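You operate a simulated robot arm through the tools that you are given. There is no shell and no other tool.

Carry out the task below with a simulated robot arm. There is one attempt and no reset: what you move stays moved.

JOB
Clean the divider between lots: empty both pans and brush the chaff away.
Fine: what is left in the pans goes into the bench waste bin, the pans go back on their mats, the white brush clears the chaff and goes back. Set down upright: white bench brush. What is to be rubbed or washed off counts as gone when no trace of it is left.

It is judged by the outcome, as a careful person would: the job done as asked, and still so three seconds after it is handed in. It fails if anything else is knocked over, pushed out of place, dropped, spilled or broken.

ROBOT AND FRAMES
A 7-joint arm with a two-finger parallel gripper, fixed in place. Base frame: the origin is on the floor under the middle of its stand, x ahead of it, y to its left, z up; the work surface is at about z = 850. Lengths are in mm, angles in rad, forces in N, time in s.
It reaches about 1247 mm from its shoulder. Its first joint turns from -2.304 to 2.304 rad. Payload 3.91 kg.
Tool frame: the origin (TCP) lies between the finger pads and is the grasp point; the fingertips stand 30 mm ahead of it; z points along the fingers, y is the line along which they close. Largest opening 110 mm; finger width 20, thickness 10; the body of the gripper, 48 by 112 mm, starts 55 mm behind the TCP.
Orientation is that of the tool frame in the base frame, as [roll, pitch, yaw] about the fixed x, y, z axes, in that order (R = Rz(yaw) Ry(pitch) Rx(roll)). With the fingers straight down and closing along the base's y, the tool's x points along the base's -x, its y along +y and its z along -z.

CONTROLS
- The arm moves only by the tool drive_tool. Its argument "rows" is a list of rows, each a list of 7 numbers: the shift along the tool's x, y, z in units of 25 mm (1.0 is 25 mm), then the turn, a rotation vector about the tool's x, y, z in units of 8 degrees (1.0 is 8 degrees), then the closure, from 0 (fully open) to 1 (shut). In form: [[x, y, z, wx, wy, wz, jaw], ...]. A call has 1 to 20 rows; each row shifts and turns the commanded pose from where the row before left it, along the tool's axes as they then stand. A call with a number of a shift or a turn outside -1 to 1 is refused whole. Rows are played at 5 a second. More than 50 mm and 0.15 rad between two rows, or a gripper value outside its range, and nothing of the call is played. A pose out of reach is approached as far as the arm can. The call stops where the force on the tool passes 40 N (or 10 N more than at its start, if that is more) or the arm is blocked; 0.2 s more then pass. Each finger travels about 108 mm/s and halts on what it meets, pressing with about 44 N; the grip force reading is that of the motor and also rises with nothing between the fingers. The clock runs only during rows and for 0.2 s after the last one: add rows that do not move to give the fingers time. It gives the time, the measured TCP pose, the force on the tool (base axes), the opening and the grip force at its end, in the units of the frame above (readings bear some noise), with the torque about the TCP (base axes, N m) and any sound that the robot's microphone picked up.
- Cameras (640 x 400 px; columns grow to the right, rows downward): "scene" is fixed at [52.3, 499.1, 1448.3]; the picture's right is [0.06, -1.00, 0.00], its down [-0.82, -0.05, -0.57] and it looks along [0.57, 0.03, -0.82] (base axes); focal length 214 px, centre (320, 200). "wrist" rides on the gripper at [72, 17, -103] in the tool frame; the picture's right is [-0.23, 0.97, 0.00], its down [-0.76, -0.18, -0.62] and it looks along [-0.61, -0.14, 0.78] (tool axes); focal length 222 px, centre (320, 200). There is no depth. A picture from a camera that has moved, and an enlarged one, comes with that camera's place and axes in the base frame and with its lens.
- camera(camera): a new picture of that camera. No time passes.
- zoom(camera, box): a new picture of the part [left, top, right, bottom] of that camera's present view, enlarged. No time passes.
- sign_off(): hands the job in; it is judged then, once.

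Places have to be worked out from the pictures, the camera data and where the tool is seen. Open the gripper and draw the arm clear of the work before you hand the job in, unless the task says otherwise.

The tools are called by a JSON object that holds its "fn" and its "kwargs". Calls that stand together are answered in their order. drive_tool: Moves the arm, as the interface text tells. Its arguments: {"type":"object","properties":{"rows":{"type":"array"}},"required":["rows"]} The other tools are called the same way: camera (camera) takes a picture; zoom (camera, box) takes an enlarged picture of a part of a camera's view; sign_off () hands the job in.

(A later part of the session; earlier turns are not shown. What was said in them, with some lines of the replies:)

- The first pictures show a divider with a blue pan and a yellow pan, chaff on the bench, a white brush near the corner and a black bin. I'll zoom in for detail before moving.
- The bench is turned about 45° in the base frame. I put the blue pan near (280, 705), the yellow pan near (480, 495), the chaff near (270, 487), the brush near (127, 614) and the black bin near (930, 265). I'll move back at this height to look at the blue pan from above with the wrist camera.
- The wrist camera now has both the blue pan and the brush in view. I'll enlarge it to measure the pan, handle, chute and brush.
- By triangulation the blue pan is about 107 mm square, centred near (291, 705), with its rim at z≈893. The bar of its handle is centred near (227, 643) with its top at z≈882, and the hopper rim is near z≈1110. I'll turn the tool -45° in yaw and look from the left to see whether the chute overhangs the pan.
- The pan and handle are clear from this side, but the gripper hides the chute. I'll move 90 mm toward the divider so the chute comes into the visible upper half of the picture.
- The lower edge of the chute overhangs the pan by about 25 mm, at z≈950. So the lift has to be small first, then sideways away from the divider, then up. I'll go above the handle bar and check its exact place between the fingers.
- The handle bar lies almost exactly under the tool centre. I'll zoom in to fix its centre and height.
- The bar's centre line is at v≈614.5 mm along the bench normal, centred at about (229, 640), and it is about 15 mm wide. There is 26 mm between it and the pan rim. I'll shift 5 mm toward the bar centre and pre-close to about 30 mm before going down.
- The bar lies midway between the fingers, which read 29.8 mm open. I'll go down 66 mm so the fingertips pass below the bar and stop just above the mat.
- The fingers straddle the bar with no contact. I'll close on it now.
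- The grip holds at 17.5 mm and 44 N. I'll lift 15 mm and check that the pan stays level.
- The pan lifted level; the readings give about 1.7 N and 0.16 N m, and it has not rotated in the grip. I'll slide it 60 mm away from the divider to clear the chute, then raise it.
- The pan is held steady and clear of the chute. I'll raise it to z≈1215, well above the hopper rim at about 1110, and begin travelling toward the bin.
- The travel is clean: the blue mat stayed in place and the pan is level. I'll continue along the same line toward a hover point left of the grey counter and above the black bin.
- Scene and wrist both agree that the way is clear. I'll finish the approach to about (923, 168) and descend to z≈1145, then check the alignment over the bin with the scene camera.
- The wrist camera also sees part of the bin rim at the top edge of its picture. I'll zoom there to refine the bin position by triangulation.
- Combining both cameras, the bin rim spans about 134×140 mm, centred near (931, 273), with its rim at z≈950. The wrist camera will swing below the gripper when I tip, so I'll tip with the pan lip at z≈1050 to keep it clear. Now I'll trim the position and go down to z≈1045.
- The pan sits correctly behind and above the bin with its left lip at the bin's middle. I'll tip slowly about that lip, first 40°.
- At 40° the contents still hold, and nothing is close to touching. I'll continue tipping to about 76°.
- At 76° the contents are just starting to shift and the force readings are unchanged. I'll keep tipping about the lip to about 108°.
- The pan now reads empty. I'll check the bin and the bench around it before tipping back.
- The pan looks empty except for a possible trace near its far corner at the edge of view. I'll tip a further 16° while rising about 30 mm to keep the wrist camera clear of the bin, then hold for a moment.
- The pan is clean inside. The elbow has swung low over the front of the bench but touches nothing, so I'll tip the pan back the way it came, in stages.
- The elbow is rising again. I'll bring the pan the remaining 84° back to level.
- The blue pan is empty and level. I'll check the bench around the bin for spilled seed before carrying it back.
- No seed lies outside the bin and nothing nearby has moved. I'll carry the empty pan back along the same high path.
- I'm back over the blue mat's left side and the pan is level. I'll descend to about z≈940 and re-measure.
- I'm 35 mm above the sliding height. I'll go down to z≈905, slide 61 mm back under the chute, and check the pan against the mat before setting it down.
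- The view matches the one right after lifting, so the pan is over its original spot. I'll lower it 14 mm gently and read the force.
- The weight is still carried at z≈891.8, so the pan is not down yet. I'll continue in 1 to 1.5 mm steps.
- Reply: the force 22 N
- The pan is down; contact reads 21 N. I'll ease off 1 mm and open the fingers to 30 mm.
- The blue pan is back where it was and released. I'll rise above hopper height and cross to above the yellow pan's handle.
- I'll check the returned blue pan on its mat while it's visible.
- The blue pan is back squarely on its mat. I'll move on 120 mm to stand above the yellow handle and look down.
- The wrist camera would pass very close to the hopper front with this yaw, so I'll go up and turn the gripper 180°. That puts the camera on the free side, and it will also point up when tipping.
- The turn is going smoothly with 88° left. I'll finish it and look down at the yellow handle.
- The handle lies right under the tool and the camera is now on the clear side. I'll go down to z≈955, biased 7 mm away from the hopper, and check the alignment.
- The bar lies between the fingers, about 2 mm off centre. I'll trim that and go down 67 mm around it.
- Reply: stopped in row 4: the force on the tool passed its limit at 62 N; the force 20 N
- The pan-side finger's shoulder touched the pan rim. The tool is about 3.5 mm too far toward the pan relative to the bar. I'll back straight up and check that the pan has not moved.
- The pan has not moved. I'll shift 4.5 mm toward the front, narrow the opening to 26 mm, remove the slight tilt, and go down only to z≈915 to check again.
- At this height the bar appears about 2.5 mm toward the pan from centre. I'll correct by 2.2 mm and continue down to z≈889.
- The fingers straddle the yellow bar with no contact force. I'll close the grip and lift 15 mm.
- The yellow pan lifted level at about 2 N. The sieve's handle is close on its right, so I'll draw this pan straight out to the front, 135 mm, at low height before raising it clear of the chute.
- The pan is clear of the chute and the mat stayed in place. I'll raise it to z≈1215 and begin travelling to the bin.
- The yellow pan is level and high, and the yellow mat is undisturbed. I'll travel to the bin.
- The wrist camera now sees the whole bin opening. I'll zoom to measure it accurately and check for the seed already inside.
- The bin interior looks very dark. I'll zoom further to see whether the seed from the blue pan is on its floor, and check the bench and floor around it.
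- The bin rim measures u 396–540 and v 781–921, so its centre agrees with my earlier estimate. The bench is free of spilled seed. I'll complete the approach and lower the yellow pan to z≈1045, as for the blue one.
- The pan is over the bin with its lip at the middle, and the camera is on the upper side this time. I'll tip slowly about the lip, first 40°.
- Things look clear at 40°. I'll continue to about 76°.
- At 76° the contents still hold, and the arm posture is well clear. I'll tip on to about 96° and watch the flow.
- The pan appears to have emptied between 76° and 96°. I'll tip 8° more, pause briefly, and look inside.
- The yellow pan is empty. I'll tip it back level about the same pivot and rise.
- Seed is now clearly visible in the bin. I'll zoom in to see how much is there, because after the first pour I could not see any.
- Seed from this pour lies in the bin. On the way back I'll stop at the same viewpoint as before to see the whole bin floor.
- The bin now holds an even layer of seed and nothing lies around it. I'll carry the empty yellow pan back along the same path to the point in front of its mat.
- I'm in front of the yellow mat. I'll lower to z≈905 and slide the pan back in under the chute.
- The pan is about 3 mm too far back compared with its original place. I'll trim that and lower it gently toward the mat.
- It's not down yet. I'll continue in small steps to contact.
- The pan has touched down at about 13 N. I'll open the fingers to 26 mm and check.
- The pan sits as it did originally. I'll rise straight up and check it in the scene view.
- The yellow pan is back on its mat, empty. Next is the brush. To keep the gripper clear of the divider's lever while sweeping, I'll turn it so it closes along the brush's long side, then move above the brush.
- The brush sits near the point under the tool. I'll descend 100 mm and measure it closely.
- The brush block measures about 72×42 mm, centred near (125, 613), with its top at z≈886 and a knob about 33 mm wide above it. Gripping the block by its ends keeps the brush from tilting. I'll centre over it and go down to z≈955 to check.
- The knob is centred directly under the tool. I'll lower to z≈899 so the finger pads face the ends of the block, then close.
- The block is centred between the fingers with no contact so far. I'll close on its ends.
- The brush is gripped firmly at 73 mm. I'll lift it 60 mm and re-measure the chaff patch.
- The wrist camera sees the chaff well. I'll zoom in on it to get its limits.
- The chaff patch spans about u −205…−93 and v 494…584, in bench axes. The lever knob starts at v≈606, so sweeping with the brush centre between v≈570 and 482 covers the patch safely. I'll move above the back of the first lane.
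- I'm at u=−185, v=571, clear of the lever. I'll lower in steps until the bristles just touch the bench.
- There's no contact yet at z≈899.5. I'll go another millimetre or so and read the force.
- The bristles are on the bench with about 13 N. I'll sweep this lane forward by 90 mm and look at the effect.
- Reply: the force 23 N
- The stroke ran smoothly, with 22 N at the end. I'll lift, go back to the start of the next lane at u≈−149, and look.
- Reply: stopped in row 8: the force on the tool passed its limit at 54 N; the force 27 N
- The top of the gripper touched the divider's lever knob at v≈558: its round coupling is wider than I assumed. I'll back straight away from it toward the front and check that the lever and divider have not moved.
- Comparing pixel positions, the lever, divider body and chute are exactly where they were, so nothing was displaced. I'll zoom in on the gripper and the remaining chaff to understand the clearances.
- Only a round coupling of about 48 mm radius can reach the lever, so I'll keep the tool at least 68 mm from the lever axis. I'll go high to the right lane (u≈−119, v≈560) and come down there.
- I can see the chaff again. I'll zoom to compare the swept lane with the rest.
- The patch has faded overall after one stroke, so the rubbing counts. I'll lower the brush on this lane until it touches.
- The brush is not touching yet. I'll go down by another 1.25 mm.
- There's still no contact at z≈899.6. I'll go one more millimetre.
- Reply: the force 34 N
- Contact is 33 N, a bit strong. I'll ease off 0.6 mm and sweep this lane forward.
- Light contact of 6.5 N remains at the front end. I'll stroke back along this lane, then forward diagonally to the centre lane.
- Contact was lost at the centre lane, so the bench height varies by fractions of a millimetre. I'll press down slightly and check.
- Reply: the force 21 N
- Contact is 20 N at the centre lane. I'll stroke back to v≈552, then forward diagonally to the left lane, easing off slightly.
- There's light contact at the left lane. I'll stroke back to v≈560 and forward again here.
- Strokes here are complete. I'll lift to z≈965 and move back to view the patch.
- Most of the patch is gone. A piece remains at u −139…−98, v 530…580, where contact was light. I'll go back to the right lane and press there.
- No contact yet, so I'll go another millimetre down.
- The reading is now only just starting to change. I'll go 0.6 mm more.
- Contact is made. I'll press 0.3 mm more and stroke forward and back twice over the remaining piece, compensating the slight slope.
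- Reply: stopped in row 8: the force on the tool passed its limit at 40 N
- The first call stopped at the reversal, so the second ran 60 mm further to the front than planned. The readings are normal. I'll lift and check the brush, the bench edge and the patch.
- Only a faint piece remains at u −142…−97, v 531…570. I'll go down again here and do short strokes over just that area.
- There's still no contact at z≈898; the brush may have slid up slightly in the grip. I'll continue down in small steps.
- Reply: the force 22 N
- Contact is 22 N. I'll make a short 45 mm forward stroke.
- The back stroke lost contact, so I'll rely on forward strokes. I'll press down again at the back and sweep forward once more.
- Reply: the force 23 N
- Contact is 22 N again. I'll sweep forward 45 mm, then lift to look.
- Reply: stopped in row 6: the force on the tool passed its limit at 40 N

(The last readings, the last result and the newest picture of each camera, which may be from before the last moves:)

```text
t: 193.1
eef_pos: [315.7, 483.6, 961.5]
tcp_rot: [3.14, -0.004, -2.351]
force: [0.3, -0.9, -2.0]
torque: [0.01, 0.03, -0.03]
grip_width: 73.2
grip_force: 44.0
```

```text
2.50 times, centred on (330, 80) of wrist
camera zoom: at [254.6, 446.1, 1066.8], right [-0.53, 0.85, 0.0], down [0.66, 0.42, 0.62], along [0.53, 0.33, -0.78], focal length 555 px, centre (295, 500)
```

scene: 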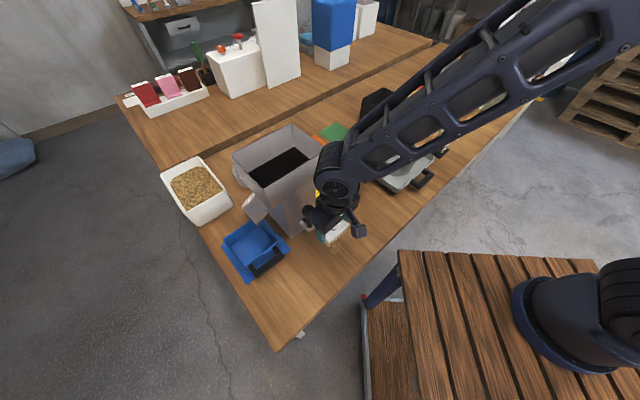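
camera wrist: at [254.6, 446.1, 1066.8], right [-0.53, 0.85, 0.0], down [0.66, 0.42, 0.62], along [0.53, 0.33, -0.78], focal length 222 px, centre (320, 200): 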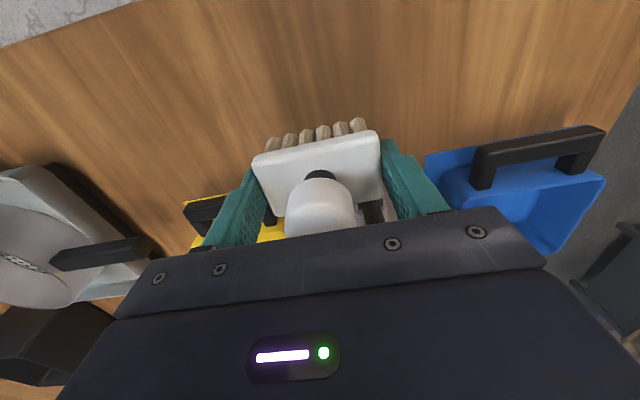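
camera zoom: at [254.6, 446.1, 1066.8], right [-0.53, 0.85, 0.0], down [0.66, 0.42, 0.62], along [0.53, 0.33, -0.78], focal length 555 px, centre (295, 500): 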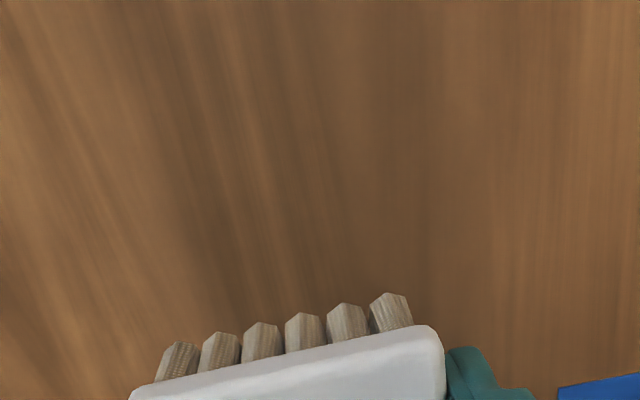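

The visible area is now clean. I'll carry the brush back above its home spot; from there both cameras can see the whole former patch.

{"fn": "drive_tool", "kwargs": {"rows": [[0.15, 0.4, 0, 0, 0, 0, 1], [0.2, 0.9, 0, 0, 0, 0, 1], [0.2, 0.95, 0, 0, 0, 0, 1], [0.2, 0.95, 0, 0, 0, 0, 1], [0.2, 0.95, 0, 0, 0, 0, 1], [0.2, 0.95, 0, 0, 0, 0, 1], [0.2, 0.95, 0, 0, 0, 0, 1], [0.2, 0.95, 0, 0, 0, 0, 1], [0.2, 0.95, 0, 0, 0, 0, 1], [0.04, 0.7, 0, 0, 0, 0, 1], [0, 0.38, 0, 0, 0, 0, 1], [0, 0, 0, 0, 0, 0, 1]]}}

{"fn": "camera", "kwargs": {"camera": "wrist"}}

{"fn": "zoom", "kwargs": {"camera": "wrist", "box": [70, 90, 260, 220]}}

{"fn": "camera", "kwargs": {"camera": "scene"}}

```text
t: 195.7
eef_pos: [123.6, 611.0, 959.6]
tcp_rot: [3.141, -0.003, -2.351]
force: [0.5, 0.3, -2.2]
torque: [0.01, -0.01, 0.03]
grip_width: 73.4
grip_force: 44.8
```

```text
taken
camera wrist: at [62.6, 573.5, 1064.3], right [-0.53, 0.85, 0.0], down [0.66, 0.42, 0.62], along [0.53, 0.33, -0.78], focal length 222 px, centre (320, 200)
```

wrist: 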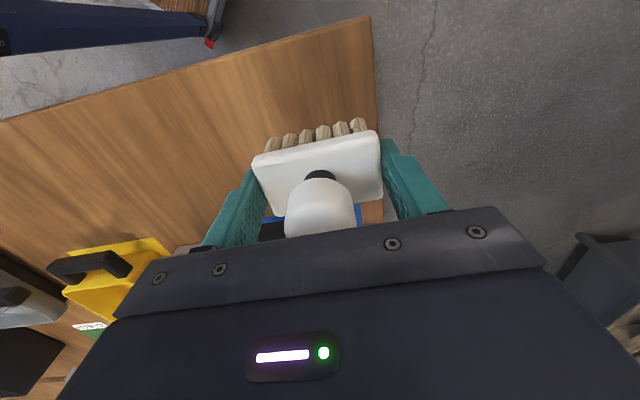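

```text
3.08 times, centred on (165, 155) of wrist
camera zoom: at [62.6, 573.5, 1064.3], right [-0.53, 0.85, 0.0], down [0.66, 0.42, 0.62], along [0.53, 0.33, -0.78], focal length 684 px, centre (797, 338)
```

zoom: 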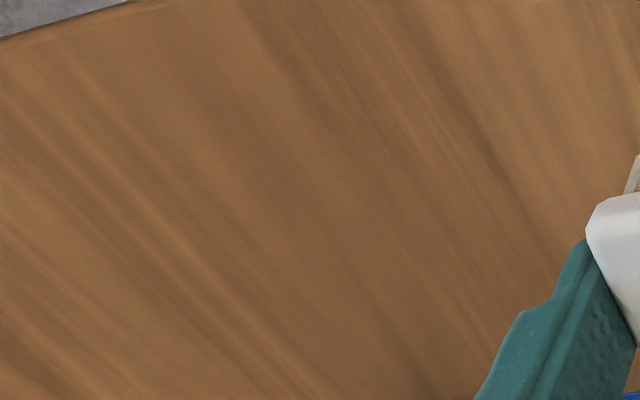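

```text
taken
```

scene: 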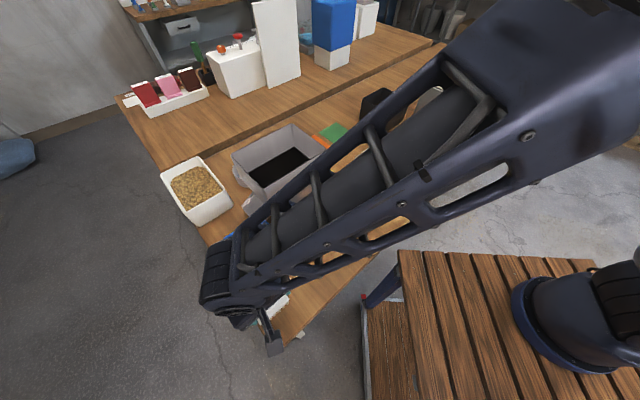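

The former patch area looks clean. I'll enlarge it more before putting the brush down, looking for faint traces.

{"fn": "zoom", "kwargs": {"camera": "wrist", "box": [85, 130, 165, 215]}}

{"fn": "zoom", "kwargs": {"camera": "wrist", "box": [145, 130, 225, 215]}}

```text
4.71 times, centred on (125, 172) of wrist
camera zoom: at [62.6, 573.5, 1064.3], right [-0.53, 0.85, 0.0], down [0.66, 0.42, 0.62], along [0.53, 0.33, -0.78], focal length 1045 px, centre (1238, 329)
```

zoom: 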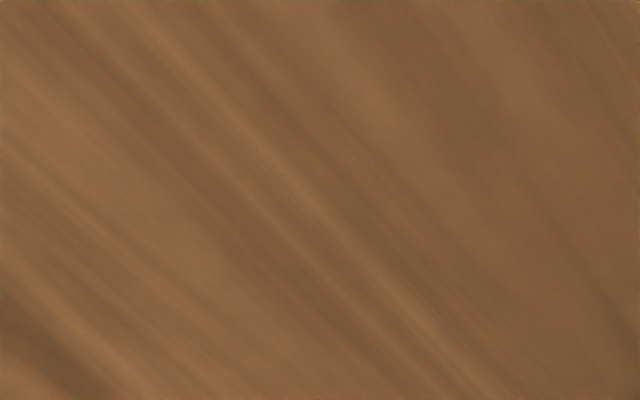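

```text
4.71 times, centred on (185, 172) of wrist
camera zoom: at [62.6, 573.5, 1064.3], right [-0.53, 0.85, 0.0], down [0.66, 0.42, 0.62], along [0.53, 0.33, -0.78], focal length 1045 px, centre (955, 329)
```

zoom: 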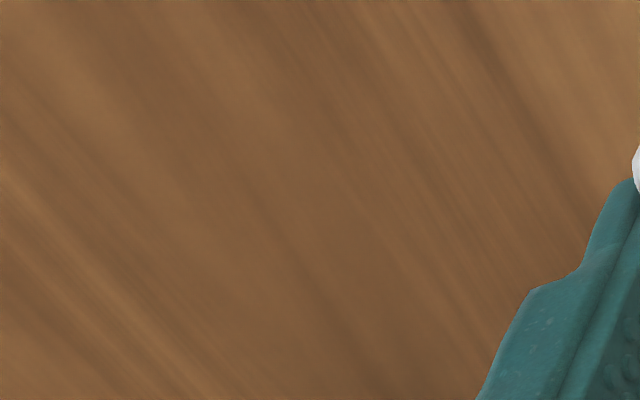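

No trace of the chaff is left. I'll lower the brush at its original spot.

{"fn": "drive_tool", "kwargs": {"rows": [[0, 0, 0.5, 0, 0, 0, 1], [0, 0, 0.8, 0, 0, 0, 1], [0, 0, 0.6, 0, 0, 0, 1], [0, 0, 0.3, 0, 0, 0, 1], [0, 0, 0.1, 0, 0, 0, 1], [0, 0, 0, 0, 0, 0, 1]]}}

{"fn": "drive_tool", "kwargs": {"rows": [[0, 0, 0.04, 0, 0, 0, 1], [0, 0, 0.04, 0, 0, 0, 1], [0, 0, 0, 0, 0, 0, 1]]}}

```text
t: 197.1
eef_pos: [123.5, 611.9, 901.2]
tcp_rot: [-3.141, -0.004, -2.35]
force: [-1.7, 0.3, -2.4]
torque: [0.02, -0.03, 0.01]
grip_width: 73.2
grip_force: 44.1
```

```text
t: 197.9
eef_pos: [123.8, 612.5, 901.1]
tcp_rot: [3.141, -0.004, -2.351]
force: [0.3, -0.1, -2.0]
torque: [-0.01, -0.03, 0.04]
grip_width: 73.2
grip_force: 44.1
```

The brush hasn't touched yet. I'll continue in small steps.

{"fn": "drive_tool", "kwargs": {"rows": [[0, 0, 0.04, 0, 0, 0, 1], [0, 0, 0.03, 0, 0, 0, 1], [0, 0, 0, 0, 0, 0, 1]]}}

{"fn": "drive_tool", "kwargs": {"rows": [[0, 0, 0.03, 0, 0, 0, 1], [0, 0, 0, 0, 0, 0, 1]]}}

```text
t: 198.7
eef_pos: [122.9, 611.7, 898.6]
tcp_rot: [3.141, -0.005, -2.353]
force: [0.1, 0.2, -0.8]
torque: [0.0, -0.02, -0.03]
grip_width: 73.2
grip_force: 43.8
```

```text
t: 199.3
eef_pos: [123.5, 612.9, 898.0]
tcp_rot: [3.141, -0.003, -2.35]
force: [0.8, 0.3, -1.0]
torque: [0.03, 0.0, 0.01]
grip_width: 73.5
grip_force: 43.8
```

There's no contact at z≈898 yet. I'll keep going in steps of 0.6 mm.

{"fn": "drive_tool", "kwargs": {"rows": [[0, 0, 0.025, 0, 0, 0, 1], [0, 0, 0, 0, 0, 0, 1]]}}

{"fn": "drive_tool", "kwargs": {"rows": [[0, 0, 0.025, 0, 0, 0, 1], [0, 0, 0, 0, 0, 0, 1]]}}

```text
t: 199.9
eef_pos: [123.9, 610.9, 898.9]
tcp_rot: [3.141, -0.003, -2.351]
force: [-0.2, -0.1, -0.9]
torque: [-0.01, -0.01, 0.01]
grip_width: 73.5
grip_force: 43.3
```

```text
t: 200.5
eef_pos: [123.3, 612.4, 897.9]
tcp_rot: [3.141, -0.003, -2.349]
force: [0.5, -0.5, -0.9]
torque: [-0.02, -0.02, 0.02]
grip_width: 73.3
grip_force: 44.1
```

It still hangs free. I'll go down a little more.

{"fn": "drive_tool", "kwargs": {"rows": [[0, 0, 0.03, 0, 0, 0, 1], [0, 0, 0, 0, 0, 0, 1]]}}

{"fn": "drive_tool", "kwargs": {"rows": [[0, 0, 0.025, 0, 0, 0, 1], [0, 0, 0, 0, 0, 0, 1]]}}

```text
t: 201.1
eef_pos: [123.9, 611.7, 897.0]
tcp_rot: [-3.141, -0.005, -2.351]
force: [-0.2, 0.3, -1.3]
torque: [0.0, -0.01, -0.01]
grip_width: 73.2
grip_force: 44.2
```

```text
t: 201.7
eef_pos: [123.0, 611.6, 896.0]
tcp_rot: [3.141, -0.003, -2.351]
force: [0.3, 0.1, -1.1]
torque: [0.0, -0.01, 0.01]
grip_width: 73.3
grip_force: 44.0
```

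I'll check how the brush sits in the fingers before going on.

{"fn": "zoom", "kwargs": {"camera": "wrist", "box": [200, 60, 440, 240]}}

{"fn": "zoom", "kwargs": {"camera": "scene", "box": [230, 260, 330, 350]}}

```text
2.22 times, centred on (320, 150) of wrist
camera zoom: at [62.3, 573.7, 1001.3], right [-0.53, 0.85, 0.0], down [0.66, 0.42, 0.62], along [0.53, 0.33, -0.78], focal length 494 px, centre (320, 311)
```

zoom: 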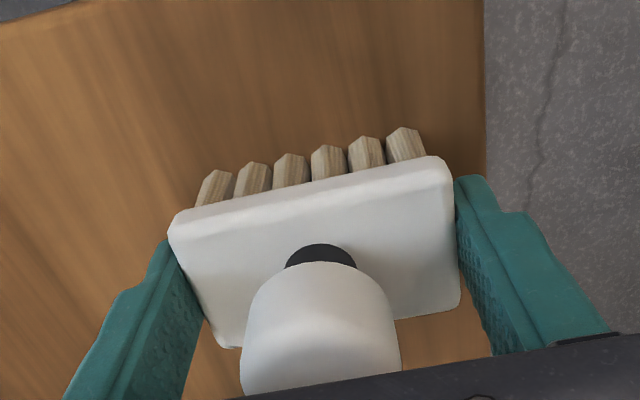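

```text
4.44 times, centred on (280, 305) of scene
camera zoom: at [52.3, 499.1, 1448.3], right [0.06, -1.0, 0.0], down [-0.82, -0.05, -0.57], along [0.57, 0.03, -0.82], focal length 953 px, centre (498, -267)
```

zoom: 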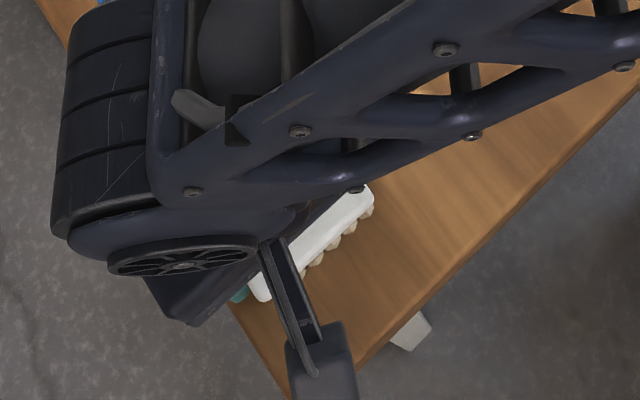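

The brush sits level in the fingers. I'll keep lowering.

{"fn": "drive_tool", "kwargs": {"rows": [[0, 0, 0.025, 0, 0, 0, 1], [0, 0, 0, 0, 0, 0, 1]]}}

{"fn": "drive_tool", "kwargs": {"rows": [[0, 0, 0.025, 0, 0, 0, 1], [0, 0, 0, 0, 0, 0, 1]]}}

```text
t: 202.3
eef_pos: [125.6, 611.3, 896.7]
tcp_rot: [-3.142, -0.003, -2.353]
force: [0.0, 0.9, 1.8]
torque: [-0.06, -0.02, 0.0]
grip_width: 73.1
grip_force: 44.1
```

```text
t: 202.9
eef_pos: [125.5, 611.1, 895.7]
tcp_rot: [3.139, 0.0, -2.351]
force: [2.2, -8.4, 21.7]
torque: [-0.71, 0.14, 0.09]
grip_width: 73.2
grip_force: 43.7
```

The brush is on the bench, with contact at 22 N. I'll ease off slightly and open the fingers.

{"fn": "drive_tool", "kwargs": {"rows": [[0, 0, -0.02, 0, 0, 0, 1], [0, 0, 0, 0, 0, 0, 1], [0, 0, 0, 0, 0, 0, 0.3], [0, 0, 0, 0, 0, 0, 0.2], [0, 0, 0, 0, 0, 0, 0.05], [0, 0, 0, 0, 0, 0, 0], [0, 0, 0, 0, 0, 0, 0]]}}

{"fn": "zoom", "kwargs": {"camera": "wrist", "box": [200, 60, 440, 240]}}

```text
t: 204.5
eef_pos: [124.4, 611.3, 896.1]
tcp_rot: [3.141, -0.003, -2.352]
force: [-0.1, 0.0, 0.5]
torque: [0.0, -0.02, 0.01]
grip_width: 110.1
grip_force: 0.1
```

```text
2.22 times, centred on (320, 150) of wrist
camera zoom: at [63.0, 574.1, 1000.5], right [-0.53, 0.85, 0.0], down [0.66, 0.42, 0.62], along [0.53, 0.33, -0.78], focal length 494 px, centre (320, 311)
```

zoom: 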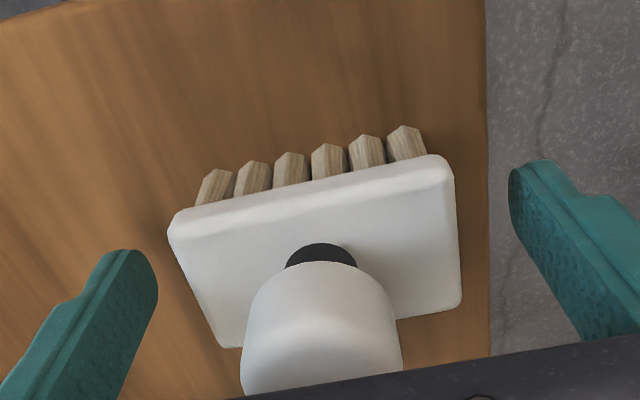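

The brush stands upright, released. I'll rise straight up and move off so the scene camera can see the whole bench.

{"fn": "drive_tool", "kwargs": {"rows": [[0, 0, -0.3, 0, 0, 0, 0], [0, 0, -0.6, 0, 0, 0, 0], [0, 0, -0.9, 0, 0, 0, 0], [0, 0, -1, 0, 0, 0, 0], [0, 0, -1, 0, 0, 0, 0], [0, 0, -1, 0, 0, 0, 0], [0, 0, -1, 0, 0, 0, 0], [0, 0, -1, 0, 0, 0, 0], [0, 0, -1, 0, 0, 0, 0], [0, 0, -1, 0, 0, 0, 0], [0, 0, -1, 0, 0, 0, 0], [0, 0, -1, 0, 0, 0, 0], [0, 0, -1, 0, 0, 0, 0], [0, 0, -1, 0, 0, 0, 0], [0, 0, -1, 0, 0, 0, 0], [0, 0, -1, 0, 0, 0, 0], [0, 0, -1, 0, 0, 0, 0], [0, 0, -0.6, 0, 0, 0, 0], [0, 0, 0, 0, 0, 0, 0]]}}

{"fn": "camera", "kwargs": {"camera": "scene"}}

{"fn": "camera", "kwargs": {"camera": "wrist"}}

```text
t: 208.5
eef_pos: [126.1, 612.7, 1304.3]
tcp_rot: [3.141, -0.004, -2.352]
force: [-0.1, -0.4, 0.4]
torque: [0.01, 0.02, -0.01]
grip_width: 110.0
grip_force: 0.0
```

```text
taken
```

scene: 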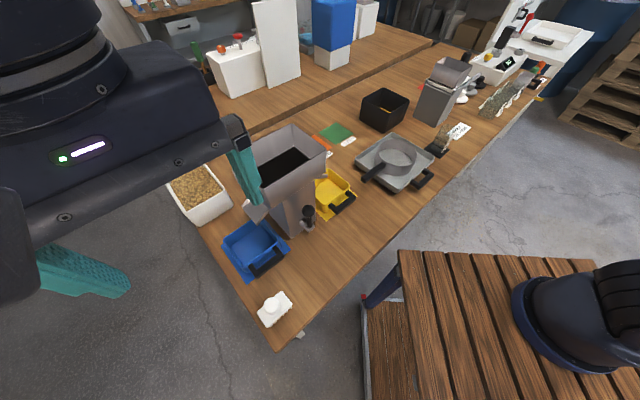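

```text
taken
camera wrist: at [64.0, 575.7, 1408.4], right [-0.53, 0.85, 0.0], down [0.66, 0.42, 0.62], along [0.53, 0.33, -0.78], focal length 222 px, centre (320, 200)
```

wrist: 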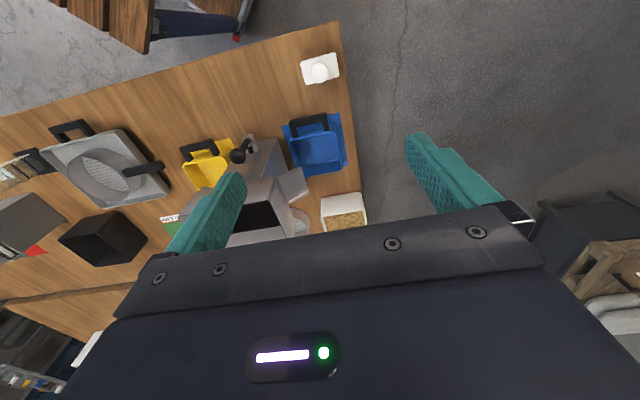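

I'll inspect the bench: the former chaff area, the brush, both pans and the bin.

{"fn": "zoom", "kwargs": {"camera": "scene", "box": [280, 210, 380, 290]}}

{"fn": "zoom", "kwargs": {"camera": "scene", "box": [210, 160, 370, 340]}}

{"fn": "zoom", "kwargs": {"camera": "scene", "box": [300, 70, 480, 200]}}

{"fn": "zoom", "kwargs": {"camera": "wrist", "box": [40, 130, 220, 280]}}

```text
5.00 times, centred on (330, 250) of scene
camera zoom: at [52.3, 499.1, 1448.3], right [0.06, -1.0, 0.0], down [-0.82, -0.05, -0.57], along [0.57, 0.03, -0.82], focal length 1072 px, centre (270, -50)
```

zoom: 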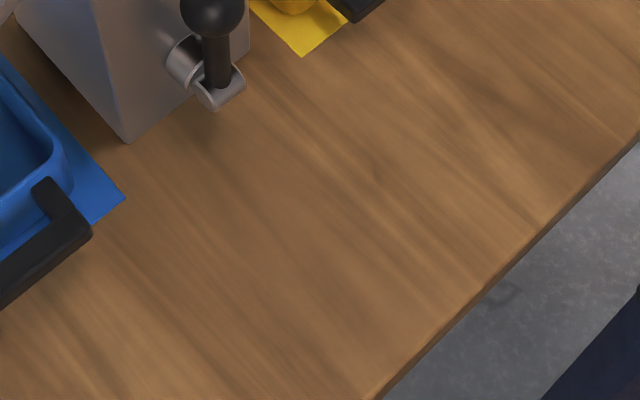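

```text
2.22 times, centred on (290, 250) of scene
camera zoom: at [52.3, 499.1, 1448.3], right [0.06, -1.0, 0.0], down [-0.82, -0.05, -0.57], along [0.57, 0.03, -0.82], focal length 477 px, centre (387, 89)
```

zoom: 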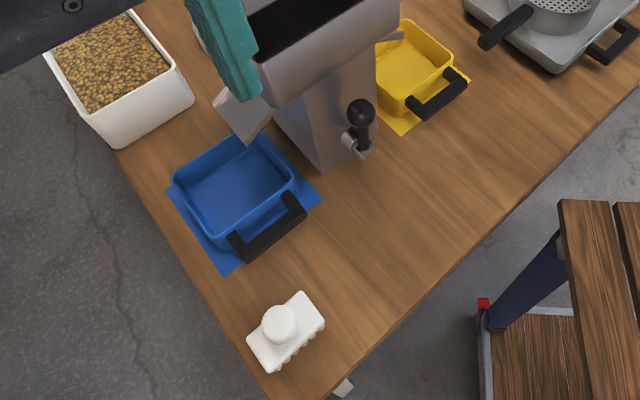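

```text
3.08 times, centred on (390, 135) of scene
camera zoom: at [52.3, 499.1, 1448.3], right [0.06, -1.0, 0.0], down [-0.82, -0.05, -0.57], along [0.57, 0.03, -0.82], focal length 660 px, centre (105, 400)
```

zoom: 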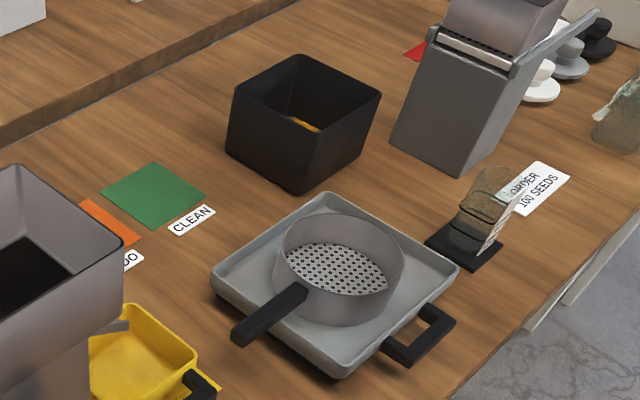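

```text
2.67 times, centred on (130, 205) of wrist
camera zoom: at [64.0, 575.7, 1408.4], right [-0.53, 0.85, 0.0], down [0.66, 0.42, 0.62], along [0.53, 0.33, -0.78], focal length 592 px, centre (827, 187)
```

zoom: 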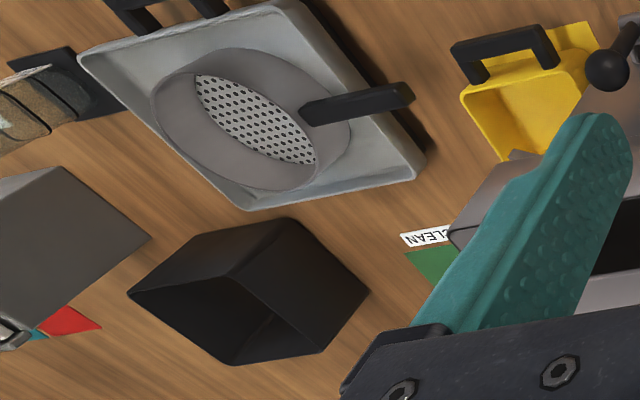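

All checks pass in these pictures:
- **Pans:** both are empty and on their mats.
- **Bin:** the seed is in it, with none on the bench around it.
- **Chaff:** no trace remains.
- **Brush:** it stands upright at its original spot.
- **Divider:** the lever and divider have not moved.

The gripper is open and the arm is well above the work, so I'm handing the job in.

{"fn": "sign_off", "kwargs": {}}

```text
The job is handed in.
```

I emptied both pans, put them back on their mats, brushed the chaff away and stood the white brush upright at its original spot. The job is handed in; I have not seen a verdict.

- **Blue pan's seed:** I tipped it over the black bin and the pan came up empty, but I could see nothing on the bin floor afterwards. Seed showed in the bin only after the yellow pan was tipped at the same spot. I saw none spilled on the bench or floor, so I believe both loads are in the bin, but I could not confirm the first one.
- **Bin:** the black box has no label; I took it to be the bench waste bin.
- **Two contacts:** a gripper finger pressed on the yellow pan's rim before I picked it up, at about 62 N. The gripper also bumped the divider's lever while I was brushing, at about 54 N. Comparing pictures before and after, the pan, lever and divider had not moved.
- **Chaff:** it took several strokes. In close-up views of the whole patch afterwards, no trace was left.

The gripper was open and the arm well above the bench when I handed in.
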